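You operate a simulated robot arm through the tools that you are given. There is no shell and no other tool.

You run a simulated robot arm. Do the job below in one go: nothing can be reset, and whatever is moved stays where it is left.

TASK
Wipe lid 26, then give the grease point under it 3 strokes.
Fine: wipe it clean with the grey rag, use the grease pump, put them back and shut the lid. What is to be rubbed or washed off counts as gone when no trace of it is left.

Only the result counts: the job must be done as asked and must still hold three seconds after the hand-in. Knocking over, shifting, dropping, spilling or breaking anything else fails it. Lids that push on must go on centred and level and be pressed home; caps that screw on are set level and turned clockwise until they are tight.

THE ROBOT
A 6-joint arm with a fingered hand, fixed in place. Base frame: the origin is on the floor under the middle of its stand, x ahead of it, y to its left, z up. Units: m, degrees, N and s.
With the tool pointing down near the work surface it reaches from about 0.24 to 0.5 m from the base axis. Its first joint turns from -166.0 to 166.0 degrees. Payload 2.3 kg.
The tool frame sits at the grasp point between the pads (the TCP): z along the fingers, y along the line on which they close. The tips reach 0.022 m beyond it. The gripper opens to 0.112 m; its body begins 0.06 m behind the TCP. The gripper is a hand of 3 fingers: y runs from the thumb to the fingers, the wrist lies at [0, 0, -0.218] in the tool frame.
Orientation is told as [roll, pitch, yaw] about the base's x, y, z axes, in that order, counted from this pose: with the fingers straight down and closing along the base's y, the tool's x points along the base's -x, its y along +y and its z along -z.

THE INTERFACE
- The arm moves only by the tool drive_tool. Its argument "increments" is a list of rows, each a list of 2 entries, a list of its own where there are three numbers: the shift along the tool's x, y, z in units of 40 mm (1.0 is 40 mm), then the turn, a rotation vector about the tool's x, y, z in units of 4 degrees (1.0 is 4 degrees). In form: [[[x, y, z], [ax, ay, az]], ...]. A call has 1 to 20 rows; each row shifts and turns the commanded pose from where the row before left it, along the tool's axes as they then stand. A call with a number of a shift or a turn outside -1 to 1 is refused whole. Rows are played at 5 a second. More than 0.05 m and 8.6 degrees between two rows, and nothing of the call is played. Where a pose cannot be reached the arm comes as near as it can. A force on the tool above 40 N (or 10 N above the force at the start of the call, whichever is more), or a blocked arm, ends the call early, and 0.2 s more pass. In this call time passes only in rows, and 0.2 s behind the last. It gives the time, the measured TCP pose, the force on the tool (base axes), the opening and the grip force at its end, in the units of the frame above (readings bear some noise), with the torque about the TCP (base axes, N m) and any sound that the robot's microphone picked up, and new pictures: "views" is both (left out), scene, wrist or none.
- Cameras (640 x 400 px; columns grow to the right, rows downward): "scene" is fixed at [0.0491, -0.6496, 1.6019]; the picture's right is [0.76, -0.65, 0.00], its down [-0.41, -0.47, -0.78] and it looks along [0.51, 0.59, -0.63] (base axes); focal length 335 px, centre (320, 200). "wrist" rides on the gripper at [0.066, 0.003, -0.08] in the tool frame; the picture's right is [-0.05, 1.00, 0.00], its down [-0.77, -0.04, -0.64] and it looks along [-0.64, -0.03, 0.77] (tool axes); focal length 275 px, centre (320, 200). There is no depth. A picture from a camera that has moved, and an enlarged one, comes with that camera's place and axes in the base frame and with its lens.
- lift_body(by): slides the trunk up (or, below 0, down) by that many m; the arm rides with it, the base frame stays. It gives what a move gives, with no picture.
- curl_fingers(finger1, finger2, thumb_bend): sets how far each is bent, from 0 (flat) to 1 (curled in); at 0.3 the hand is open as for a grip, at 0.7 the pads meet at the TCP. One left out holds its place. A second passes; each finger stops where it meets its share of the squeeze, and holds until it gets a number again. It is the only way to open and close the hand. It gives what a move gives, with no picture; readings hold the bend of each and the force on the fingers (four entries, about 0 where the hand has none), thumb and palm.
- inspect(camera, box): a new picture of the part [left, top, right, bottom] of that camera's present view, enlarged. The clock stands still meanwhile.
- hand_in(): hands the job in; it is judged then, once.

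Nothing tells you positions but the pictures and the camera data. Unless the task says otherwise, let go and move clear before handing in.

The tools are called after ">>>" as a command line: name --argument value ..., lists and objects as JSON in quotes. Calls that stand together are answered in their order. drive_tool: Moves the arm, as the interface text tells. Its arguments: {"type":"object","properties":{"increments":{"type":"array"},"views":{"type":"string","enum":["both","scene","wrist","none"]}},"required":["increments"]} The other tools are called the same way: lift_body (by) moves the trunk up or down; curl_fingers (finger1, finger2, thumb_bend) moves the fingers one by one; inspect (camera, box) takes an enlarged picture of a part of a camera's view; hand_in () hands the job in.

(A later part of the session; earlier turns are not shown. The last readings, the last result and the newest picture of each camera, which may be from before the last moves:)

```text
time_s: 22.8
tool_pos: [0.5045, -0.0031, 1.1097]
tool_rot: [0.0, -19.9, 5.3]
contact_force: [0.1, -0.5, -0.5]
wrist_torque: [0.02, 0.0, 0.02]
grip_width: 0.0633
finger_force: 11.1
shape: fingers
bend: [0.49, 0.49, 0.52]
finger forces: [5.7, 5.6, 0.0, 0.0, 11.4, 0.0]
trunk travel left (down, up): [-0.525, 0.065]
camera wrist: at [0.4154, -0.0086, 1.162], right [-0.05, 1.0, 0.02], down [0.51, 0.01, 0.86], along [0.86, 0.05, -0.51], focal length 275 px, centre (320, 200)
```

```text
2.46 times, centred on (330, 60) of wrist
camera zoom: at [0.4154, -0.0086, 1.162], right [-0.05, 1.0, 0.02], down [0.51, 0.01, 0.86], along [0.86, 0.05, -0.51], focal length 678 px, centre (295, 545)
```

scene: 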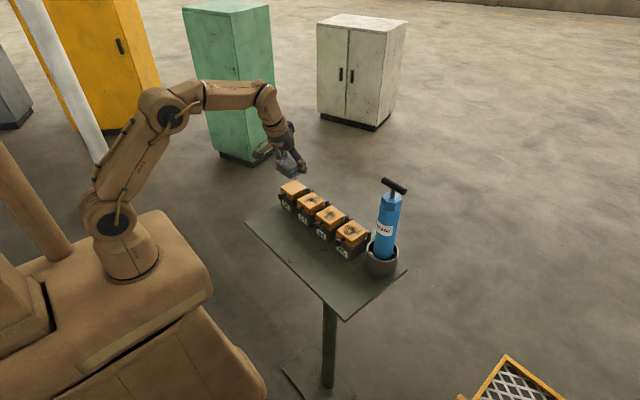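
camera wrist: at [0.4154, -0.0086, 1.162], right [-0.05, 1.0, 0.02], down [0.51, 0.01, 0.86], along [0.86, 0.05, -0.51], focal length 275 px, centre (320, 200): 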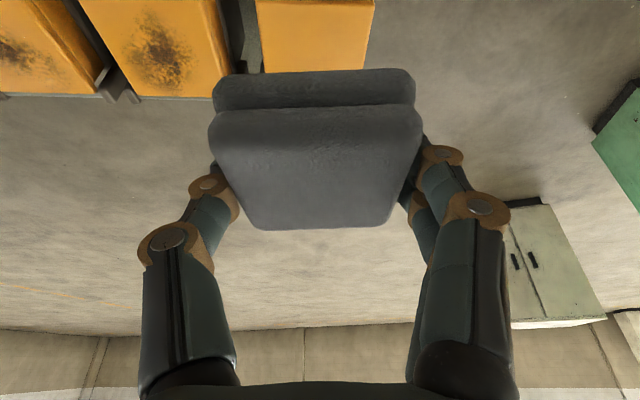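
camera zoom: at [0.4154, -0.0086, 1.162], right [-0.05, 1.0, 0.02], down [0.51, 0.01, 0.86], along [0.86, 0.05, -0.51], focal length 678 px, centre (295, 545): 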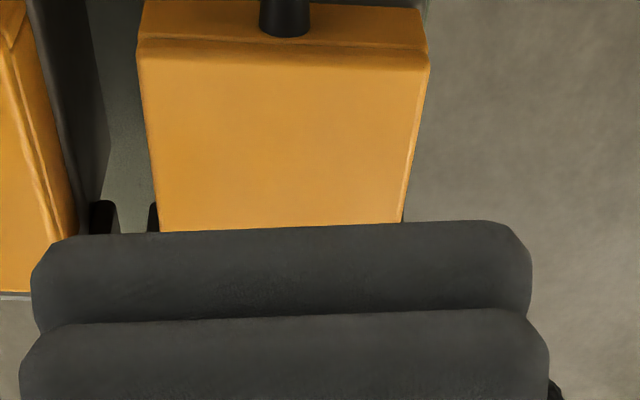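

Lid 26 looks clean. I'll enlarge it further to make sure there's no faint trace.

>>> inspect --camera "scene" --box '[278, 175, 314, 203]'

>>> inspect --camera "wrist" --box '[245, 0, 385, 80]'

```text
14.29 times, centred on (296, 189) of scene
camera zoom: at [0.0491, -0.6496, 1.6019], right [0.76, -0.65, 0.0], down [-0.41, -0.47, -0.78], along [0.51, 0.59, -0.63], focal length 4781 px, centre (663, 357)
```

zoom: 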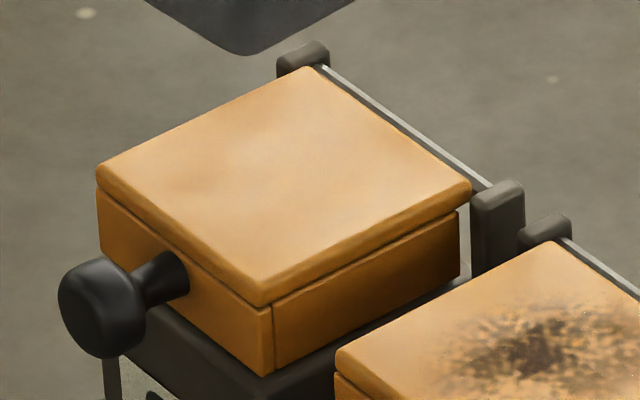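

```text
4.57 times, centred on (315, 40) of wrist
camera zoom: at [0.4154, -0.0086, 1.162], right [-0.05, 1.0, 0.02], down [0.51, 0.01, 0.86], along [0.86, 0.05, -0.51], focal length 1258 px, centre (343, 931)
```

zoom: 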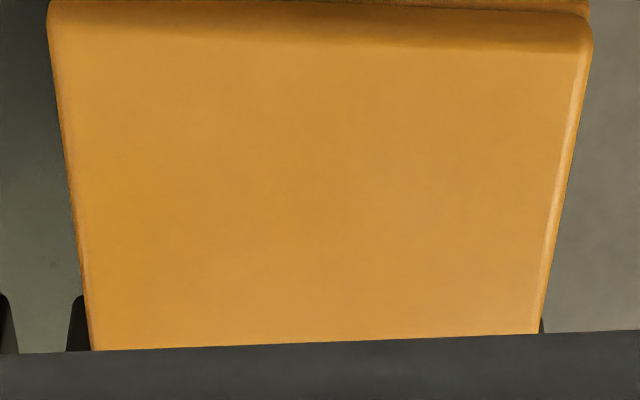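

It looks clean, but I'll do one more thorough scrub to be sure that not even a faint trace remains.

>>> drive_tool --increments '[[[0.246, 0, 0.676], [0, 0, 0]], [[0.246, 0, 0.676], [0, 0, 0]]]' --views "none"

```text
time_s: 23.4
tool_pos: [0.5057, -0.0051, 1.0506]
tool_rot: [0.0, -20.2, 5.1]
contact_force: [1.0, 0.4, 2.1]
wrist_torque: [0.04, -0.02, -0.03]
grip_width: 0.0635
finger_force: 11.6
shape: fingers
bend: [0.49, 0.49, 0.52]
finger forces: [5.8, 5.6, 0.0, 0.0, 11.7, 0.0]
trunk travel left (down, up): [-0.525, 0.065]
```

Light contact again. Scrubbing with a full raster, including diagonals.

>>> drive_tool --increments '[[[0.076, 0.007, -0.009], [0, 0, 0]], [[-0.281, -0.028, 0.102], [0, 0, 0]], [[0.281, 0.028, -0.102], [0, 0, 0]], [[0.281, 0.028, -0.102], [0, 0, 0]], [[-0.281, -0.028, 0.102], [0, 0, 0]], [[-0.0266, 0.2987, 0.0097], [0, 0, 0]], [[0.0266, -0.2987, -0.0097], [0, 0, 0]], [[0.02, -0.224, -0.007], [0, 0, 0]], [[-0.02, 0.224, 0.007], [0, 0, 0]], [[-0.256, 0.2255, 0.093], [0, 0, 0]], [[0.256, -0.2255, -0.093], [0, 0, 0]], [[-0.214, -0.2475, 0.078], [0, 0, 0]], [[0.214, 0.2475, -0.078], [0, 0, 0]], [[0.212, 0.2725, -0.077], [0, 0, 0]], [[-0.212, -0.2725, 0.077], [0, 0, 0]], [[0.2538, -0.2005, -0.0922], [0, 0, 0]], [[-0.2538, 0.2005, 0.0922], [0, 0, 0]]]' --views "none"

>>> drive_tool --increments '[[[-0.281, -0.028, 0.102], [0, 0, 0]], [[0.281, 0.028, -0.102], [0, 0, 0]], [[0.281, 0.028, -0.102], [0, 0, 0]], [[-0.281, -0.028, 0.102], [0, 0, 0]], [[-0.0266, 0.2987, 0.0097], [0, 0, 0]], [[0.0266, -0.2987, -0.0097], [0, 0, 0]], [[0.02, -0.224, -0.007], [0, 0, 0]], [[-0.02, 0.224, 0.007], [0, 0, 0]]]' --views "none"

>>> drive_tool --increments '[[[-0.25, 0, -0.68], [0, 0, 0]], [[-0.25, 0, -0.68], [0, 0, 0]]]'

>>> inspect --camera "scene" --box '[278, 175, 314, 203]'

>>> inspect --camera "wrist" --box '[245, 0, 385, 80]'

```text
time_s: 27.0
tool_pos: [0.5025, -0.0022, 1.0513]
tool_rot: [0.0, -20.0, 5.2]
contact_force: [-1.7, -0.8, 4.6]
wrist_torque: [0.08, 0.05, 0.03]
grip_width: 0.0636
finger_force: 11.8
shape: fingers
bend: [0.49, 0.49, 0.52]
finger forces: [5.6, 5.6, 0.1, 0.1, 12.5, 0.1]
trunk travel left (down, up): [-0.525, 0.065]
```

```text
time_s: 28.8
tool_pos: [0.5009, -0.003, 1.0509]
tool_rot: [-0.1, -20.0, 5.1]
contact_force: [-0.1, -1.0, 2.9]
wrist_torque: [0.03, -0.02, -0.01]
grip_width: 0.0632
finger_force: 11.2
shape: fingers
bend: [0.49, 0.49, 0.52]
finger forces: [5.5, 5.5, 0.1, 0.1, 12.7, 0.0]
trunk travel left (down, up): [-0.525, 0.065]
```

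```text
time_s: 29.4
tool_pos: [0.5025, -0.0032, 1.1087]
tool_rot: [0.0, -19.9, 5.1]
contact_force: [-0.5, 0.2, -0.6]
wrist_torque: [-0.01, -0.03, -0.01]
grip_width: 0.0635
finger_force: 11.7
shape: fingers
bend: [0.49, 0.49, 0.52]
finger forces: [5.8, 5.8, 0.0, 0.0, 11.6, 0.0]
trunk travel left (down, up): [-0.525, 0.065]
camera wrist: at [0.4132, -0.0089, 1.1614], right [-0.05, 1.0, 0.02], down [0.51, 0.01, 0.86], along [0.86, 0.05, -0.51], focal length 275 px, centre (320, 200)
```

scene: 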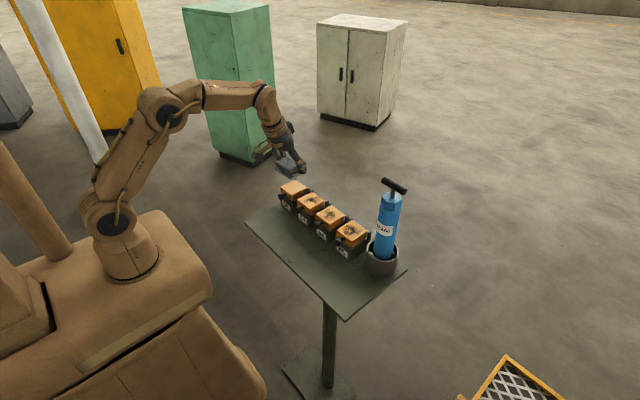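
wrist: 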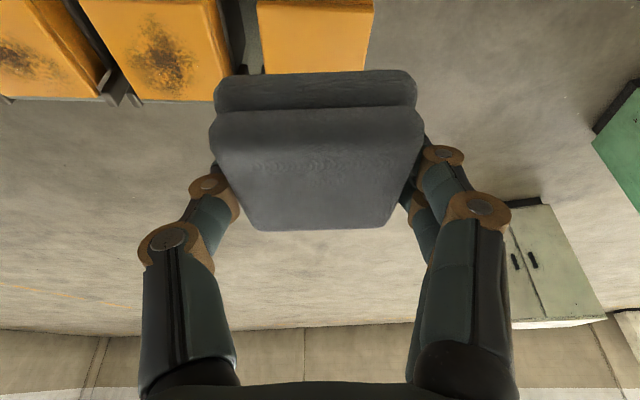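

```text
14.29 times, centred on (296, 189) of scene
camera zoom: at [0.0491, -0.6496, 1.6019], right [0.76, -0.65, 0.0], down [-0.41, -0.47, -0.78], along [0.51, 0.59, -0.63], focal length 4781 px, centre (663, 357)
```

zoom: 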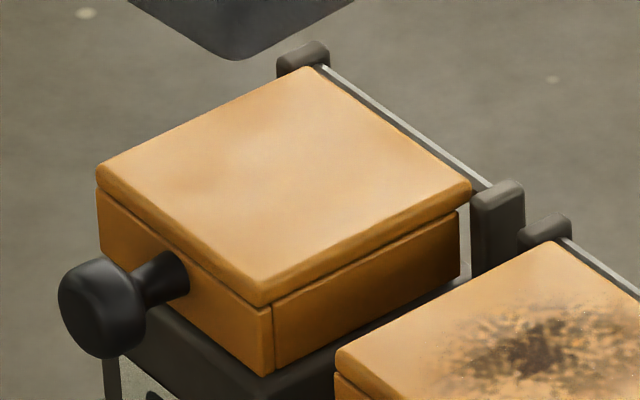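

```text
4.57 times, centred on (315, 40) of wrist
camera zoom: at [0.4132, -0.0089, 1.1614], right [-0.05, 1.0, 0.02], down [0.51, 0.01, 0.86], along [0.86, 0.05, -0.51], focal length 1258 px, centre (343, 931)
```

zoom: 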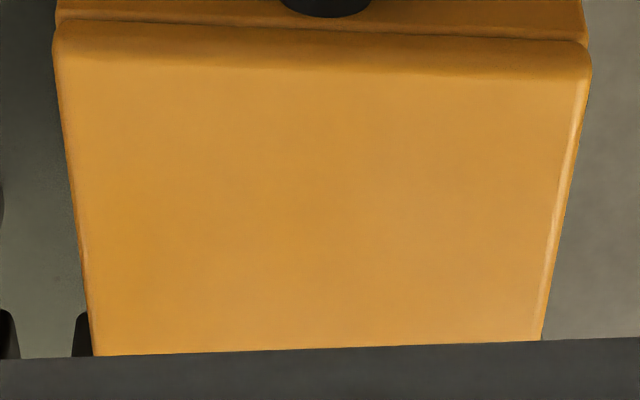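

The lid is identical in both views after the extra scrub, so it's clean. Now I'll carry the rag back to its place by the same path.

>>> drive_tool --increments '[[[0.827, 0.083, -0.301], [0, 0, 0]], [[0.827, 0.083, -0.301], [0, 0, 0]], [[0.827, 0.083, -0.301], [0, 0, 0]], [[0.13, -0.99, 0.082], [0, 0, 0]], [[0.13, -0.99, 0.082], [0, 0, 0]], [[0.13, -0.99, 0.082], [0, 0, 0]], [[0.13, -0.99, 0.082], [0, 0, 0]], [[0.13, -0.99, 0.082], [0, 0, 0]], [[0.13, -0.99, 0.082], [0, 0, 0]], [[0.13, -0.99, 0.082], [0, 0, 0]], [[0.13, -0.99, 0.082], [0, 0, 0]]]'

```text
time_s: 31.8
tool_pos: [0.3952, -0.3207, 1.0681]
tool_rot: [0.1, -19.9, 5.1]
contact_force: [1.2, -0.5, 0.0]
wrist_torque: [0.01, 0.01, 0.0]
grip_width: 0.0634
finger_force: 11.7
shape: fingers
bend: [0.49, 0.49, 0.52]
finger forces: [5.7, 5.7, 0.0, 0.1, 11.4, 0.1]
trunk travel left (down, up): [-0.525, 0.065]
camera wrist: at [0.3059, -0.3267, 1.1211], right [-0.05, 1.0, 0.02], down [0.51, 0.01, 0.86], along [0.86, 0.05, -0.51], focal length 275 px, centre (320, 200)
```

scene: 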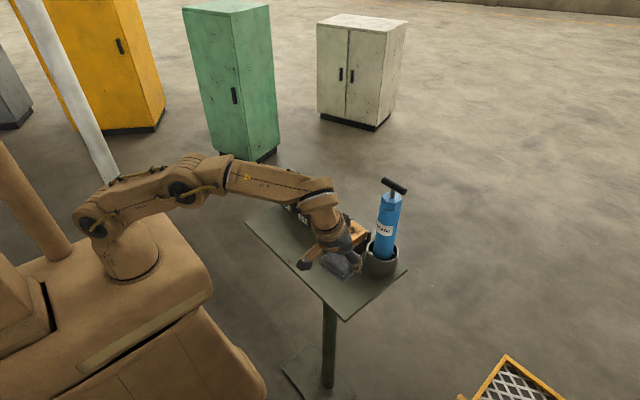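
wrist: 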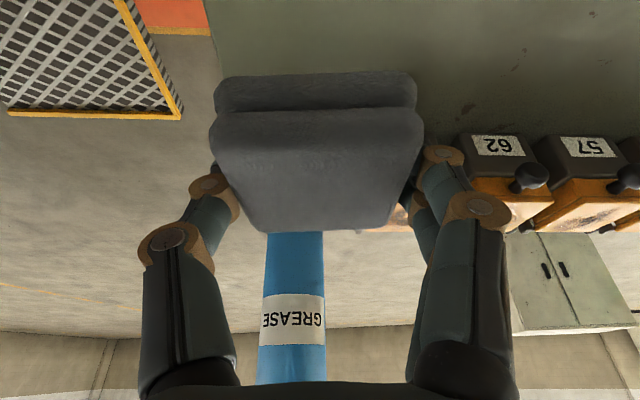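

Lowering the rag back onto the table at its original spot.

>>> drive_tool --increments '[[[0.23, -0.031, 0.653], [0, 0, 0]], [[0.23, -0.031, 0.653], [0, 0, 0]], [[0.214, -0.031, 0.605], [0, 0, 0]]]'

>>> inspect --camera "scene" --box '[290, 230, 410, 320]'

```text
time_s: 32.6
tool_pos: [0.3961, -0.324, 0.9882]
tool_rot: [0.1, -20.0, 5.1]
contact_force: [0.7, 0.2, -0.6]
wrist_torque: [-0.03, -0.03, 0.01]
grip_width: 0.0633
finger_force: 11.3
shape: fingers
bend: [0.49, 0.49, 0.52]
finger forces: [5.5, 5.7, 0.0, 0.1, 11.3, 0.0]
trunk travel left (down, up): [-0.525, 0.065]
camera wrist: at [0.3068, -0.3298, 1.0411], right [-0.05, 1.0, 0.02], down [0.51, 0.01, 0.86], along [0.86, 0.05, -0.51], focal length 275 px, centre (320, 200)
```

scene: 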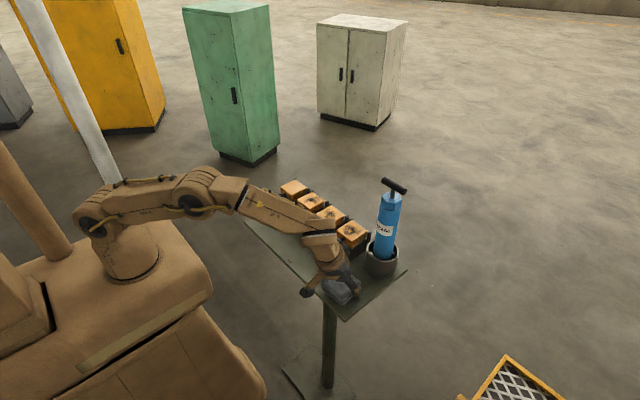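
wrist: 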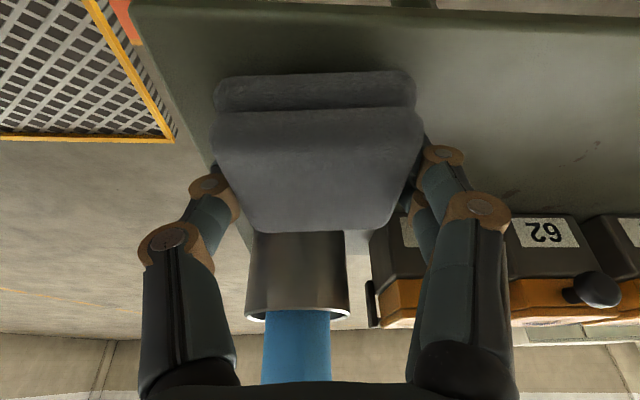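

```text
4.44 times, centred on (350, 275) of scene
camera zoom: at [0.0491, -0.6496, 1.6019], right [0.76, -0.65, 0.0], down [-0.41, -0.47, -0.78], along [0.51, 0.59, -0.63], focal length 1488 px, centre (187, -133)
```

zoom: 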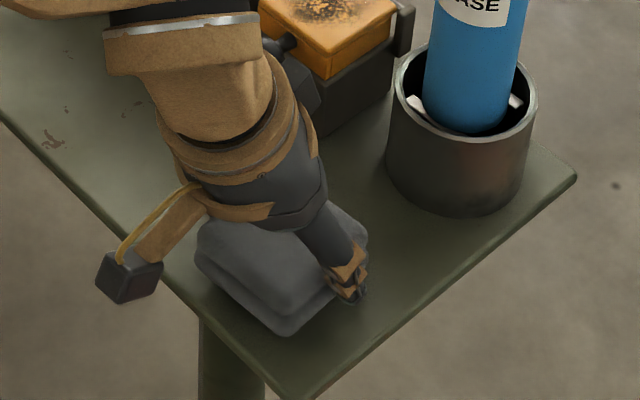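

Still a few millimetres above the table. I'll ease down until contact.

>>> drive_tool --increments '[[[0.02, 0, 0.055], [0, 0, 0]], [[0.02, 0, 0.055], [0, 0, 0]]]' --views "none"

```text
time_s: 33.2
tool_pos: [0.3953, -0.3242, 0.9839]
tool_rot: [0.0, -20.0, 5.2]
contact_force: [0.5, 0.6, -0.5]
wrist_torque: [-0.02, -0.01, 0.02]
grip_width: 0.0633
finger_force: 11.7
shape: fingers
bend: [0.49, 0.49, 0.52]
finger forces: [5.6, 5.6, 0.0, 0.1, 11.3, 0.0]
trunk travel left (down, up): [-0.525, 0.065]
```

>>> drive_tool --increments '[[[0.012, 0, 0.033], [0, 0, 0]]]' --views "none"

```text
time_s: 33.6
tool_pos: [0.3956, -0.3252, 0.9824]
tool_rot: [0.0, -19.9, 5.3]
contact_force: [-0.4, -0.3, -0.4]
wrist_torque: [0.02, 0.02, -0.03]
grip_width: 0.0633
finger_force: 11.7
shape: fingers
bend: [0.49, 0.49, 0.52]
finger forces: [5.5, 5.7, 0.0, 0.0, 11.3, 0.0]
trunk travel left (down, up): [-0.525, 0.065]
```

>>> drive_tool --increments '[[[0.012, 0, 0.03], [0, 0, 0]]]' --views "none"

```text
time_s: 34.0
tool_pos: [0.3952, -0.3248, 0.9823]
tool_rot: [0.0, -20.0, 5.3]
contact_force: [0.0, -0.8, 0.9]
wrist_torque: [0.04, 0.0, 0.01]
grip_width: 0.063
finger_force: 11.4
shape: fingers
bend: [0.49, 0.49, 0.52]
finger forces: [5.8, 5.6, 0.0, 0.0, 11.5, 0.1]
trunk travel left (down, up): [-0.525, 0.065]
```

About at contact. Releasing the rag gently.

>>> curl_fingers --finger1 0.4 --finger2 0.4 --thumb_bend 0.42

>>> curl_fingers --finger1 0.3 --finger2 0.3 --thumb_bend 0.3

>>> drive_tool --increments '[[[-0.2, 0, -0.55], [0, 0, 0]], [[-0.2, 0, -0.55], [0, 0, 0]], [[-0.2, 0, -0.55], [0, 0, 0]]]'

>>> inspect --camera "scene" --box '[300, 250, 400, 320]'

```text
time_s: 35.0
tool_pos: [0.3959, -0.325, 0.981]
tool_rot: [-0.1, -20.0, 5.2]
contact_force: [0.5, 0.4, 0.2]
wrist_torque: [0.0, 0.0, 0.03]
grip_width: 0.0803
finger_force: 0.0
shape: fingers
bend: [0.4, 0.4, 0.42]
finger forces: [0.0, 0.0, 0.0, 0.0, 0.0, 0.0]
trunk travel left (down, up): [-0.525, 0.065]
```

```text
time_s: 36.0
tool_pos: [0.3967, -0.3251, 0.9801]
tool_rot: [0.0, -20.1, 5.2]
contact_force: [-0.9, 0.0, 1.1]
wrist_torque: [0.02, -0.01, 0.0]
grip_width: 0.1112
finger_force: 0.0
shape: fingers
bend: [0.3, 0.3, 0.3]
finger forces: [0.1, 0.0, 0.0, 0.0, 0.0, 0.1]
trunk travel left (down, up): [-0.525, 0.065]
```

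```text
time_s: 36.8
tool_pos: [0.3939, -0.3247, 1.0514]
tool_rot: [0.1, -20.0, 5.2]
contact_force: [-0.2, 0.4, 0.4]
wrist_torque: [0.0, 0.03, 0.0]
grip_width: 0.1112
finger_force: 0.1
shape: fingers
bend: [0.3, 0.3, 0.3]
finger forces: [0.0, 0.0, 0.0, 0.0, 0.0, 0.1]
trunk travel left (down, up): [-0.525, 0.065]
camera wrist: at [0.3055, -0.3301, 1.1042], right [-0.05, 1.0, 0.02], down [0.51, 0.01, 0.86], along [0.86, 0.05, -0.51], focal length 275 px, centre (320, 200)
```

scene: 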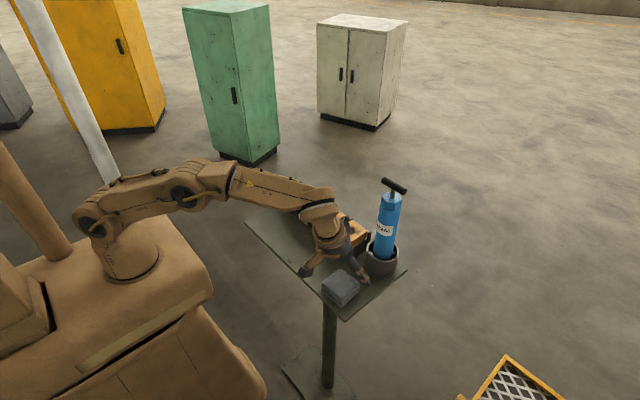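
wrist: 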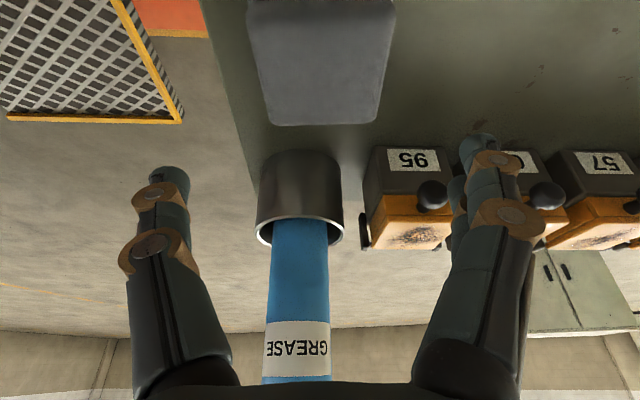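

```text
5.71 times, centred on (350, 285) of scene
camera zoom: at [0.0491, -0.6496, 1.6019], right [0.76, -0.65, 0.0], down [-0.41, -0.47, -0.78], along [0.51, 0.59, -0.63], focal length 1912 px, centre (149, -286)
```

zoom: 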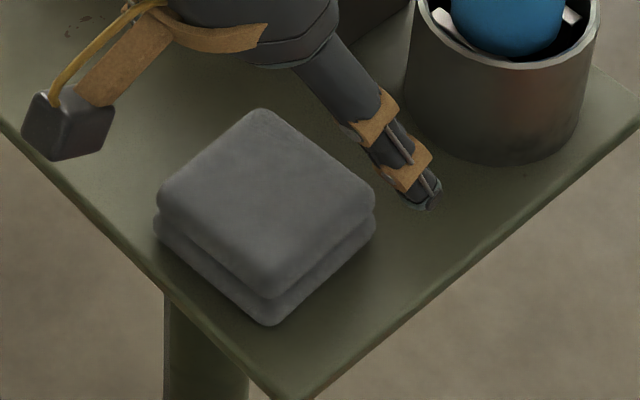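

The rag is back within a couple of mm of its first place. Next is lid 26's knob. I'll raise the trunk for reach, narrow the fingers so they clear the neighbouring knob, and move in front of the box.

>>> lift_body --by 0.06

>>> curl_fingers --finger1 0.54 --finger2 0.54 --thumb_bend 0.54

>>> drive_tool --increments '[[[-0.05, 0.9956, 0.138], [0, 0, 0]], [[-0.05, 0.9956, 0.138], [0, 0, 0]], [[-0.05, 0.9956, 0.138], [0, 0, 0]], [[-0.05, 0.9956, 0.138], [0, 0, 0]], [[-0.05, 0.9956, 0.138], [0, 0, 0]], [[-0.05, 0.9956, 0.138], [0, 0, 0]], [[-0.05, 0.9956, 0.138], [0, 0, 0]], [[-0.05, 0.9956, 0.138], [0, 0, 0]], [[0, 0, 0], [0, -0.833, 0]], [[0, 0, 0], [0, -0.833, 0]], [[0, 0, 0], [0, -0.833, 0]]]'

>>> inspect --camera "wrist" --box '[160, 60, 480, 260]'

```text
time_s: 37.8
tool_pos: [0.3952, -0.325, 1.1103]
tool_rot: [0.0, -20.0, 5.1]
contact_force: [0.4, 0.1, 0.4]
wrist_torque: [-0.03, 0.0, -0.01]
grip_width: 0.1113
finger_force: 0.1
shape: fingers
bend: [0.3, 0.3, 0.3]
finger forces: [0.1, 0.0, 0.0, 0.0, 0.1, 0.0]
trunk travel left (down, up): [-0.585, 0.005]
```

```text
time_s: 38.8
tool_pos: [0.3944, -0.3258, 1.1117]
tool_rot: [0.0, -20.0, 5.2]
contact_force: [0.0, -0.3, -0.1]
wrist_torque: [-0.02, 0.02, -0.01]
grip_width: 0.0445
finger_force: 0.0
shape: fingers
bend: [0.54, 0.54, 0.54]
finger forces: [0.0, 0.0, 0.1, 0.0, 0.0, 0.0]
trunk travel left (down, up): [-0.585, 0.005]
```

```text
time_s: 41.2
tool_pos: [0.3971, -0.0008, 1.0753]
tool_rot: [1.5, -26.6, 5.3]
contact_force: [-0.3, 0.3, 0.5]
wrist_torque: [-0.01, -0.01, -0.01]
grip_width: 0.0442
finger_force: 0.1
shape: fingers
bend: [0.54, 0.54, 0.54]
finger forces: [0.1, 0.0, 0.0, 0.1, 0.0, 0.0]
out of reach, approached as far as the arm can: row 11
trunk travel left (down, up): [-0.585, 0.005]
camera wrist: at [0.3028, -0.0078, 1.1185], right [-0.06, 1.0, 0.04], down [0.41, -0.02, 0.91], along [0.91, 0.07, -0.41], focal length 275 px, centre (320, 200)
```

scene: 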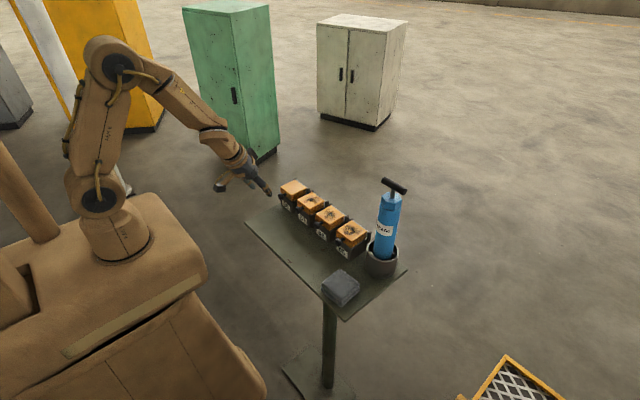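
wrist: 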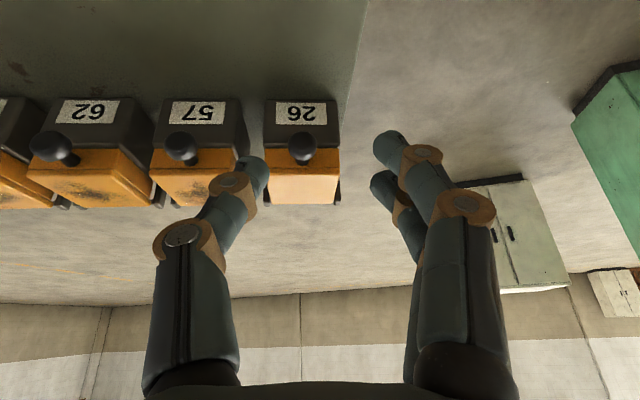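

```text
2.00 times, centred on (320, 160) of wrist
camera zoom: at [0.3028, -0.0078, 1.1185], right [-0.06, 1.0, 0.04], down [0.41, -0.02, 0.91], along [0.91, 0.07, -0.41], focal length 551 px, centre (320, 280)
```

zoom: 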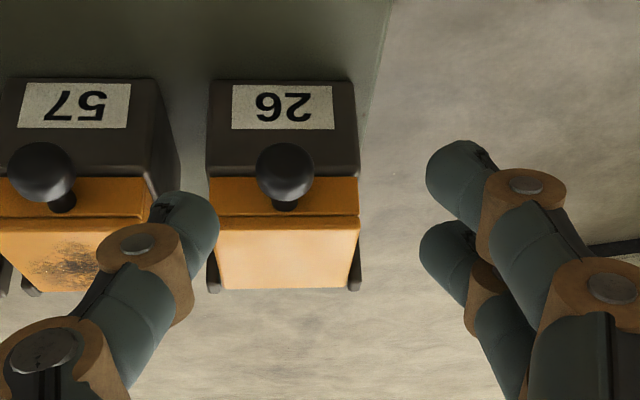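

The pose with the trunk high makes the wrist nearly straight, which the arm handles poorly. I'll raise the tool, reduce the tilt, and lower the trunk so the forearm is flatter.

>>> drive_tool --increments '[[[-0.336, 0, -0.671], [0, 0.55, 0]], [[-0.336, 0, -0.671], [0, 0.55, 0]], [[-0.336, 0, -0.671], [0, 0.55, 0]]]' --views "none"

>>> lift_body --by -0.1

```text
time_s: 42.0
tool_pos: [0.4007, -0.0005, 1.1655]
tool_rot: [1.4, -20.0, 5.4]
contact_force: [0.1, 0.1, 0.5]
wrist_torque: [0.02, 0.0, 0.0]
grip_width: 0.0445
finger_force: 0.1
shape: fingers
bend: [0.54, 0.54, 0.54]
finger forces: [0.0, 0.0, 0.0, 0.0, 0.0, 0.0]
trunk travel left (down, up): [-0.585, 0.005]
```

```text
time_s: 43.3
tool_pos: [0.4008, -0.0009, 1.0646]
tool_rot: [1.4, -19.9, 5.5]
contact_force: [1.0, -0.2, -0.1]
wrist_torque: [0.0, 0.01, 0.03]
grip_width: 0.0441
finger_force: 0.1
shape: fingers
bend: [0.54, 0.54, 0.54]
finger forces: [0.0, 0.1, 0.0, 0.1, 0.0, 0.0]
trunk travel left (down, up): [-0.485, 0.105]
```

Now I'll correct the small roll and look again at the knob.

>>> drive_tool --increments '[[[0, -0.05, 0], [0.165, 0, -0.06]], [[0, -0.05, 0], [0.165, 0, -0.06]]]'

>>> inspect --camera "wrist" --box '[220, 60, 420, 185]'

>>> inspect --camera "scene" --box '[220, 140, 340, 230]'

```text
time_s: 43.9
tool_pos: [0.4015, -0.0041, 1.0652]
tool_rot: [-0.1, -20.0, 6.0]
contact_force: [0.3, 0.3, -0.2]
wrist_torque: [0.02, 0.01, -0.02]
grip_width: 0.044
finger_force: 0.1
shape: fingers
bend: [0.54, 0.54, 0.54]
finger forces: [0.1, 0.0, 0.0, 0.1, 0.0, 0.0]
trunk travel left (down, up): [-0.485, 0.105]
camera wrist: at [0.3123, -0.0113, 1.1181], right [-0.06, 1.0, 0.01], down [0.51, 0.02, 0.86], along [0.86, 0.06, -0.51], focal length 275 px, centre (320, 200)
```

scene: 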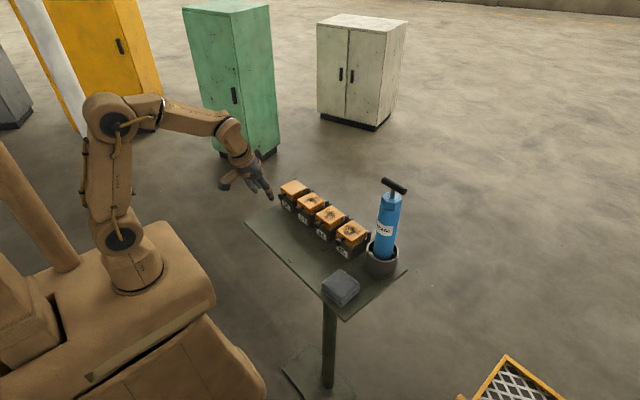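
wrist: 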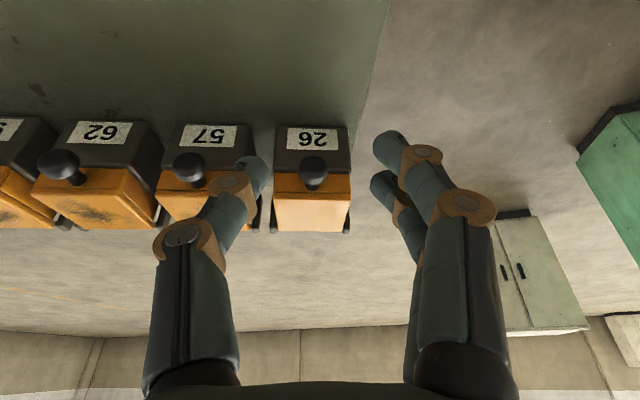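

```text
3.20 times, centred on (320, 122) of wrist
camera zoom: at [0.3123, -0.0113, 1.1181], right [-0.06, 1.0, 0.01], down [0.51, 0.02, 0.86], along [0.86, 0.06, -0.51], focal length 881 px, centre (320, 448)
```

zoom: 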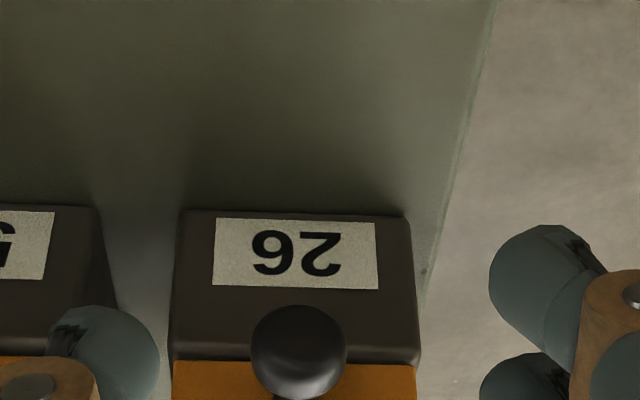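

```text
4.44 times, centred on (280, 185) of scene
camera zoom: at [0.0491, -0.6496, 1.6019], right [0.76, -0.65, 0.0], down [-0.41, -0.47, -0.78], along [0.51, 0.59, -0.63], focal length 1488 px, centre (498, 267)
```

zoom: 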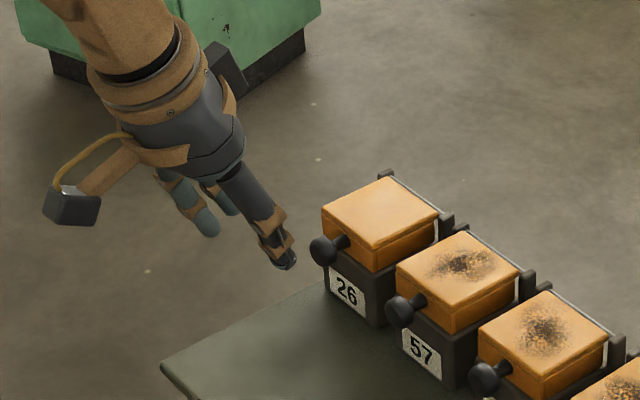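

The knob is at about (0.459, −0.005, 1.008), with only about 2 cm between ball and lid. A flatter approach suits it, so I'll lower the trunk in stages and tilt the tool to about 60° from vertical.

>>> drive_tool --increments '[[[-0.342, 0, -0.94], [0, 0, 0]], [[-0.342, 0, -0.94], [0, 0, 0]], [[-0.342, 0, -0.94], [0, 0, 0]]]' --views "none"

>>> lift_body --by -0.1

>>> drive_tool --increments '[[[0.3, 0, -0.4], [0, -1, 0]], [[0.3, 0, -0.4], [0, -1, 0]], [[0.3, 0, -0.4], [0, -1, 0]], [[0, 0, -0.4], [0, -1, 0]], [[0, 0, -0.4], [0, -1, 0]]]'

```text
time_s: 44.7
tool_pos: [0.4007, -0.0041, 1.1859]
tool_rot: [0.0, -20.0, 5.9]
contact_force: [0.4, 0.4, -0.1]
wrist_torque: [0.0, 0.01, -0.02]
grip_width: 0.0443
finger_force: 0.0
shape: fingers
bend: [0.54, 0.54, 0.54]
finger forces: [0.0, 0.1, 0.1, 0.1, 0.0, 0.0]
trunk travel left (down, up): [-0.485, 0.105]
```

```text
time_s: 46.1
tool_pos: [0.4, -0.0041, 1.0853]
tool_rot: [-0.1, -20.0, 6.0]
contact_force: [-0.9, 0.8, 0.7]
wrist_torque: [-0.02, -0.02, -0.01]
grip_width: 0.0444
finger_force: 0.1
shape: fingers
bend: [0.54, 0.54, 0.54]
finger forces: [0.1, 0.0, 0.0, 0.0, 0.0, 0.0]
trunk travel left (down, up): [-0.385, 0.205]
```

```text
time_s: 47.3
tool_pos: [0.3305, -0.0116, 1.1428]
tool_rot: [-0.2, -40.1, 6.0]
contact_force: [0.6, 1.1, -0.1]
wrist_torque: [0.03, -0.01, 0.03]
grip_width: 0.0441
finger_force: 0.0
shape: fingers
bend: [0.54, 0.54, 0.54]
finger forces: [0.0, 0.0, 0.0, 0.0, 0.0, 0.0]
trunk travel left (down, up): [-0.385, 0.205]
camera wrist: at [0.229, -0.0193, 1.1616], right [-0.07, 1.0, 0.03], down [0.18, -0.02, 0.98], along [0.98, 0.07, -0.18], focal length 275 px, centre (320, 200)
```

scene: 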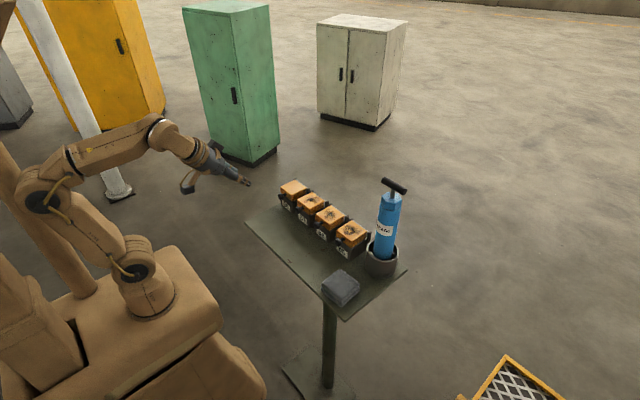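
wrist: 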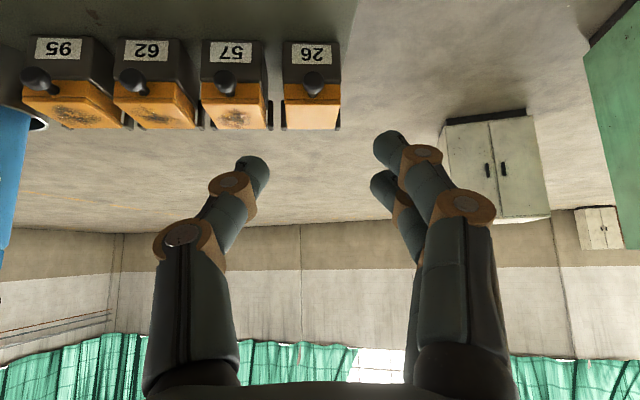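

Good, the tilt is holding. I'll tilt further to 60° while moving forward, then lower the trunk.

>>> drive_tool --increments '[[[-0.257, 0, 0.306], [0, -1, 0]], [[-0.257, 0, 0.306], [0, -1, 0]], [[-0.257, 0, 0.306], [0, -1, 0]], [[-0.257, 0, 0.306], [0, -1, 0]], [[-0.257, 0, 0.306], [0, -1, 0]]]' --views "none"

>>> lift_body --by -0.09

>>> inspect --camera "wrist" --box '[160, 60, 480, 260]'

>>> inspect --camera "scene" --box '[200, 130, 340, 230]'

```text
time_s: 48.5
tool_pos: [0.41, -0.0027, 1.14]
tool_rot: [-0.1, -60.0, 5.8]
contact_force: [-0.3, -0.3, -0.1]
wrist_torque: [0.03, 0.0, -0.04]
grip_width: 0.0441
finger_force: 0.1
shape: fingers
bend: [0.54, 0.54, 0.54]
finger forces: [0.0, 0.0, 0.1, 0.0, 0.0, 0.0]
trunk travel left (down, up): [-0.385, 0.205]
```

```text
time_s: 49.7
tool_pos: [0.4099, -0.0032, 1.0506]
tool_rot: [-0.1, -59.9, 6.1]
contact_force: [0.8, -0.2, -0.1]
wrist_torque: [-0.01, -0.03, -0.01]
grip_width: 0.0441
finger_force: 0.1
shape: fingers
bend: [0.54, 0.54, 0.54]
finger forces: [0.0, 0.0, 0.0, 0.1, 0.0, 0.1]
trunk travel left (down, up): [-0.295, 0.295]
```

```text
2.00 times, centred on (320, 160) of wrist
camera zoom: at [0.3074, -0.0111, 1.0328], right [-0.08, 1.0, 0.04], down [-0.16, -0.05, 0.99], along [0.98, 0.07, 0.16], focal length 551 px, centre (320, 280)
```

zoom: 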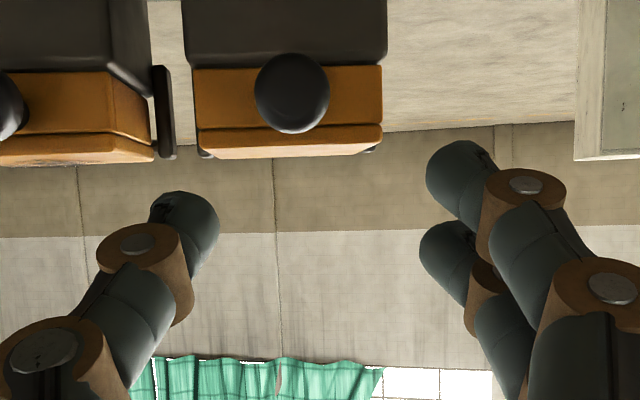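

```text
4.00 times, centred on (270, 180) of scene
camera zoom: at [0.0491, -0.6496, 1.6019], right [0.76, -0.65, 0.0], down [-0.41, -0.47, -0.78], along [0.51, 0.59, -0.63], focal length 1339 px, centre (520, 280)
```

zoom: 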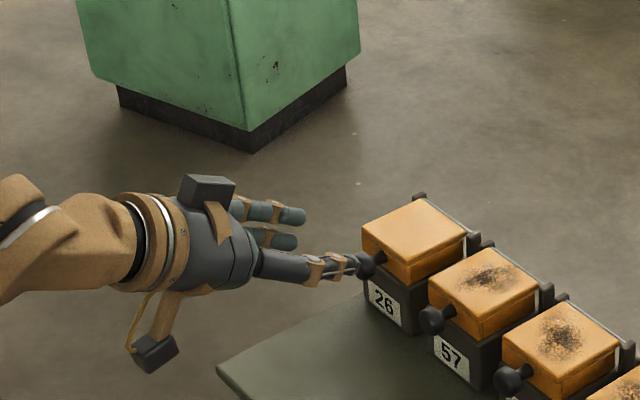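

The hand is now level in front of the box; the knob is at about (0.461, −0.006, 1.0065). I'll line up laterally, then advance partway along the fingers and check.

>>> drive_tool --increments '[[[0.161, -0.095, 0], [0, 0, 0]], [[0.161, -0.095, 0], [0, 0, 0]], [[0, 0, 0.35], [0, 0, 0]], [[0, 0, 0.35], [0, 0, 0]]]'

>>> inspect --camera "wrist" --box '[160, 60, 480, 260]'

>>> inspect --camera "scene" --box '[240, 160, 330, 230]'

```text
time_s: 50.7
tool_pos: [0.4277, -0.0093, 1.0233]
tool_rot: [-0.2, -59.9, 6.1]
contact_force: [0.0, -0.1, 0.5]
wrist_torque: [0.01, -0.03, -0.01]
grip_width: 0.0441
finger_force: 0.0
shape: fingers
bend: [0.54, 0.54, 0.54]
finger forces: [0.0, 0.0, 0.0, 0.0, 0.0, 0.0]
trunk travel left (down, up): [-0.295, 0.295]
camera wrist: at [0.3257, -0.0168, 1.0071], right [-0.08, 1.0, 0.04], down [-0.16, -0.05, 0.99], along [0.98, 0.07, 0.16], focal length 275 px, centre (320, 200)
```

scene: 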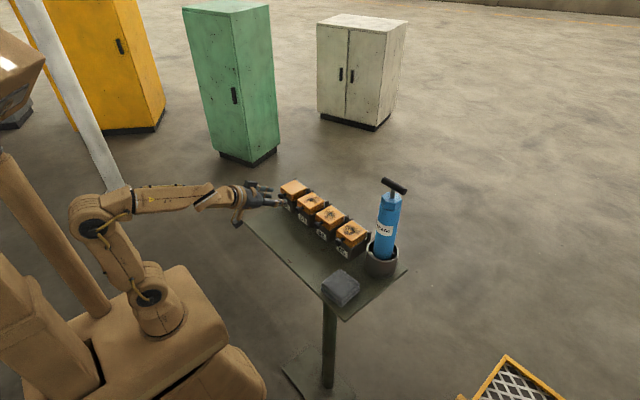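
wrist: 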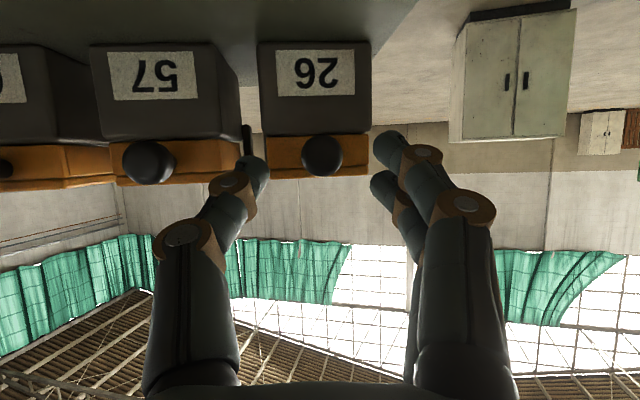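

```text
2.00 times, centred on (320, 160) of wrist
camera zoom: at [0.3257, -0.0168, 1.0071], right [-0.08, 1.0, 0.04], down [-0.16, -0.05, 0.99], along [0.98, 0.07, 0.16], focal length 551 px, centre (320, 280)
```

zoom: 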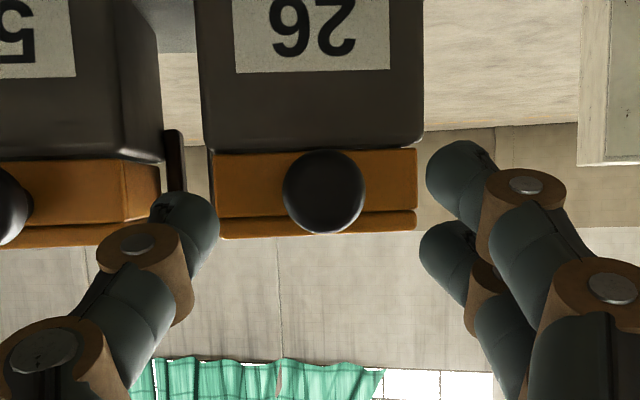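

```text
5.71 times, centred on (285, 195) of scene
camera zoom: at [0.0491, -0.6496, 1.6019], right [0.76, -0.65, 0.0], down [-0.41, -0.47, -0.78], along [0.51, 0.59, -0.63], focal length 1912 px, centre (520, 229)
```

zoom: 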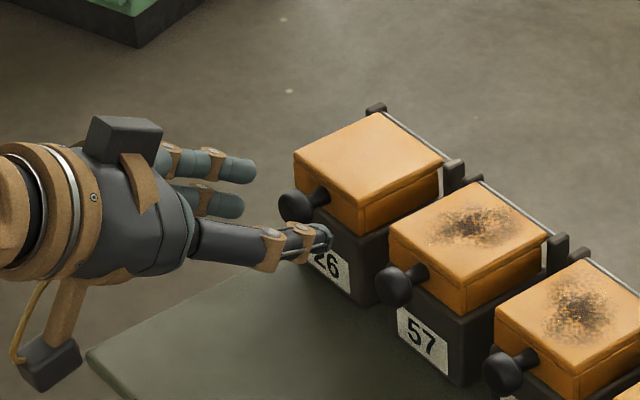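

The knob lies almost exactly on the hand's axis. Advancing the last 27 mm to straddle it.

>>> drive_tool --increments '[[[-0.03, 0, 0.34], [0, 0, 0]], [[-0.03, 0, 0.335], [0, 0, 0]]]'

>>> inspect --camera "wrist" --box '[200, 100, 440, 250]'

>>> inspect --camera "scene" --box '[255, 165, 325, 220]'

```text
time_s: 51.3
tool_pos: [0.4506, -0.0074, 1.0143]
tool_rot: [0.0, -60.0, 5.9]
contact_force: [-3.2, -0.6, 0.2]
wrist_torque: [0.0, -0.01, -0.07]
grip_width: 0.0444
finger_force: 1.7
shape: fingers
bend: [0.54, 0.54, 0.54]
finger forces: [0.0, 0.0, 0.1, 0.0, 2.7, 0.0]
trunk travel left (down, up): [-0.295, 0.295]
camera wrist: at [0.3491, -0.0143, 0.9966], right [-0.08, 1.0, 0.04], down [-0.16, -0.05, 0.99], along [0.98, 0.07, 0.17], focal length 275 px, centre (320, 200)
```

scene: 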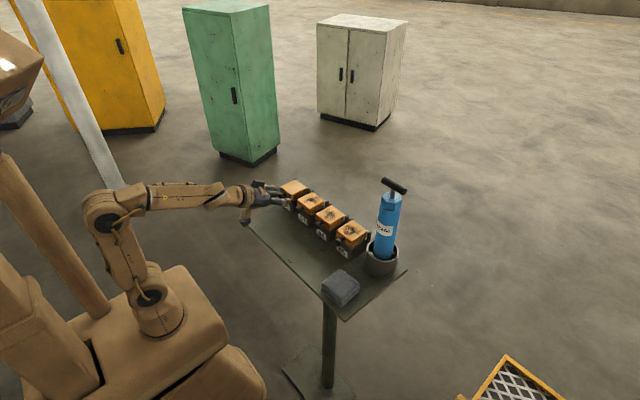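
wrist: 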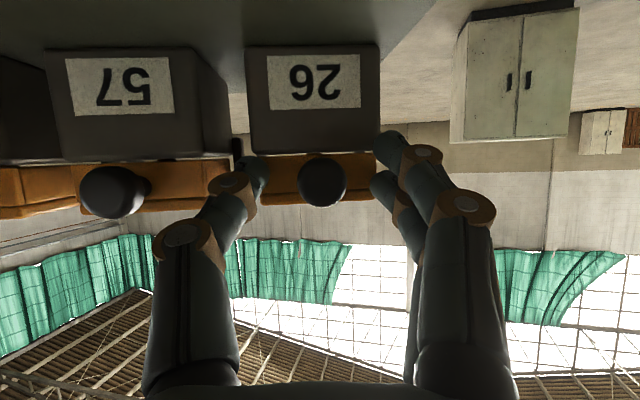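

```text
2.67 times, centred on (320, 175) of wrist
camera zoom: at [0.3491, -0.0143, 0.9966], right [-0.08, 1.0, 0.04], down [-0.16, -0.05, 0.99], along [0.98, 0.07, 0.17], focal length 734 px, centre (320, 267)
```

zoom: 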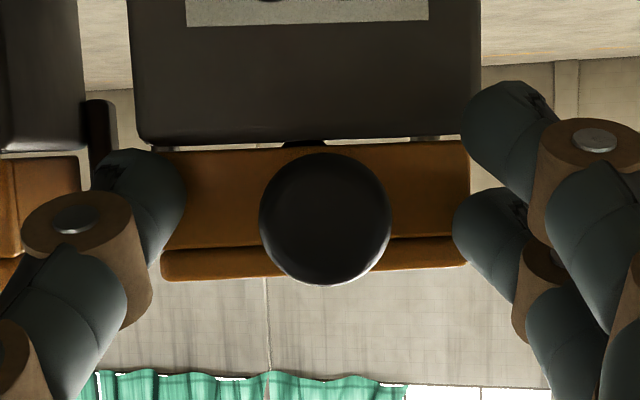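

```text
7.27 times, centred on (290, 192) of scene
camera zoom: at [0.0491, -0.6496, 1.6019], right [0.76, -0.65, 0.0], down [-0.41, -0.47, -0.78], along [0.51, 0.59, -0.63], focal length 2434 px, centre (538, 254)
```

zoom: 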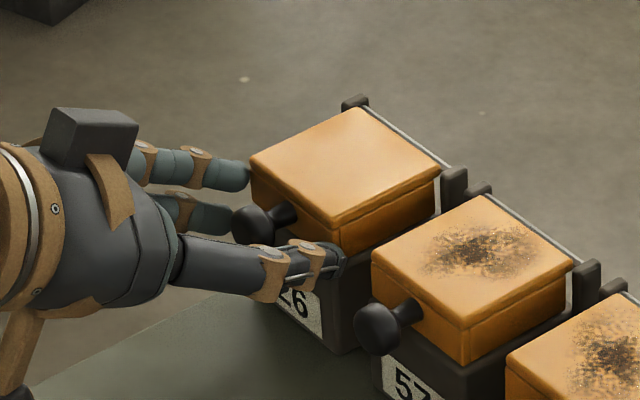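

The thumb tip just touches the lid front (about 3 N). I'll back off 5 mm before closing on the knob.

>>> drive_tool --increments '[[[0, 0.02, -0.125], [0, 0, 0]]]' --views "none"

>>> curl_fingers --finger1 0.6 --finger2 0.6 --thumb_bend 0.6

>>> inspect --camera "wrist" --box '[200, 100, 440, 250]'

```text
time_s: 51.7
tool_pos: [0.4473, -0.0059, 1.0161]
tool_rot: [-0.1, -60.0, 6.1]
contact_force: [0.0, 0.2, 0.2]
wrist_torque: [0.0, -0.02, -0.01]
grip_width: 0.0441
finger_force: 0.0
shape: fingers
bend: [0.54, 0.54, 0.54]
finger forces: [0.0, 0.0, 0.1, 0.1, 0.1, 0.0]
trunk travel left (down, up): [-0.295, 0.295]
```

```text
time_s: 52.7
tool_pos: [0.4476, -0.0064, 1.016]
tool_rot: [-0.1, -60.0, 6.0]
contact_force: [-0.1, 0.4, -0.9]
wrist_torque: [-0.01, -0.02, 0.0]
grip_width: 0.0277
finger_force: 0.0
shape: fingers
bend: [0.6, 0.6, 0.6]
finger forces: [0.0, 0.0, 0.0, 0.1, 0.0, 0.0]
trunk travel left (down, up): [-0.295, 0.295]
```

```text
2.67 times, centred on (320, 175) of wrist
camera zoom: at [0.3459, -0.0138, 0.9987], right [-0.08, 1.0, 0.04], down [-0.16, -0.05, 0.99], along [0.98, 0.07, 0.16], focal length 734 px, centre (320, 267)
```

zoom: 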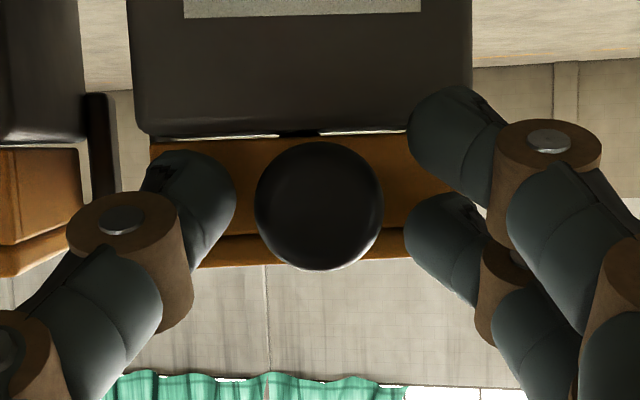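

Well centred: the thumb is on one side of the knob and both fingers straddle it on the other. Closing gently now.

>>> curl_fingers --finger1 0.64 --finger2 0.64 --thumb_bend 0.64

>>> inspect --camera "wrist" --box '[200, 100, 440, 250]'

```text
time_s: 53.7
tool_pos: [0.4484, -0.0051, 1.0169]
tool_rot: [-0.1, -59.9, 6.0]
contact_force: [-0.6, -0.7, 0.4]
wrist_torque: [0.0, -0.01, -0.04]
grip_width: 0.0174
finger_force: 0.1
shape: fingers
bend: [0.64, 0.64, 0.64]
finger forces: [0.0, 0.0, 0.0, 0.1, 0.0, 0.0]
trunk travel left (down, up): [-0.295, 0.295]
```

```text
2.67 times, centred on (320, 175) of wrist
camera zoom: at [0.3459, -0.0138, 0.9987], right [-0.08, 1.0, 0.04], down [-0.16, -0.05, 0.99], along [0.98, 0.07, 0.16], focal length 734 px, centre (320, 267)
```

zoom: 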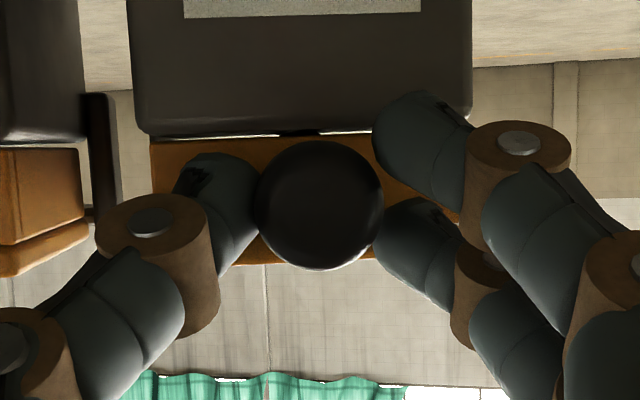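

Nearly touching on both sides. Closing a bit more.

>>> curl_fingers --finger1 0.68 --finger2 0.68 --thumb_bend 0.68

>>> inspect --camera "wrist" --box '[200, 100, 440, 250]'

>>> inspect --camera "scene" --box '[255, 165, 325, 220]'

```text
time_s: 54.7
tool_pos: [0.4485, -0.0067, 1.0164]
tool_rot: [-0.1, -59.8, 6.1]
contact_force: [1.7, -1.1, -0.4]
wrist_torque: [-0.02, 0.0, -0.04]
grip_width: 0.0129
finger_force: 1.6
shape: fingers
bend: [0.66, 0.67, 0.67]
finger forces: [0.8, 0.5, 0.1, 0.0, 2.5, 0.0]
trunk travel left (down, up): [-0.295, 0.295]
```

```text
2.67 times, centred on (320, 175) of wrist
camera zoom: at [0.3461, -0.0141, 0.9986], right [-0.08, 1.0, 0.04], down [-0.16, -0.05, 0.99], along [0.98, 0.07, 0.16], focal length 734 px, centre (320, 267)
```

zoom: 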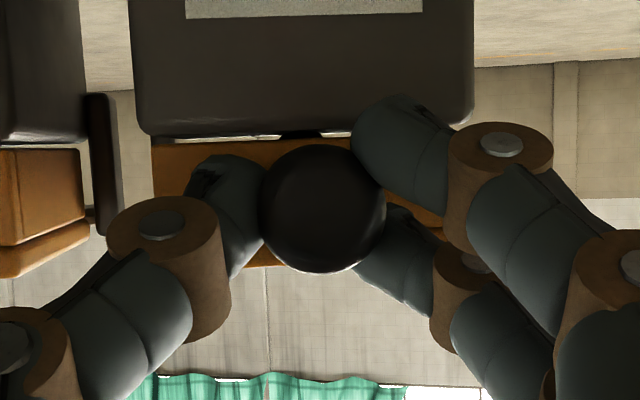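

```text
7.27 times, centred on (290, 192) of scene
camera zoom: at [0.0491, -0.6496, 1.6019], right [0.76, -0.65, 0.0], down [-0.41, -0.47, -0.78], along [0.51, 0.59, -0.63], focal length 2434 px, centre (538, 254)
```

zoom: 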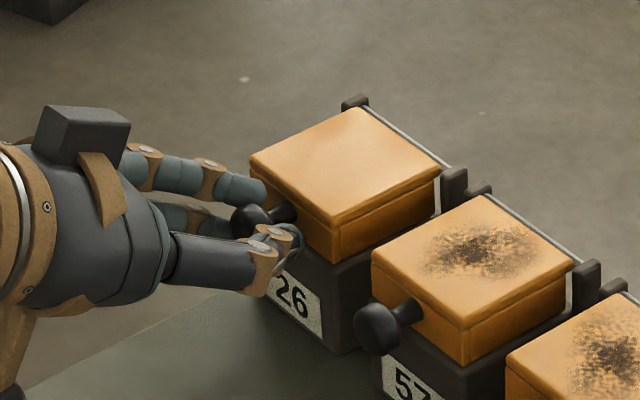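

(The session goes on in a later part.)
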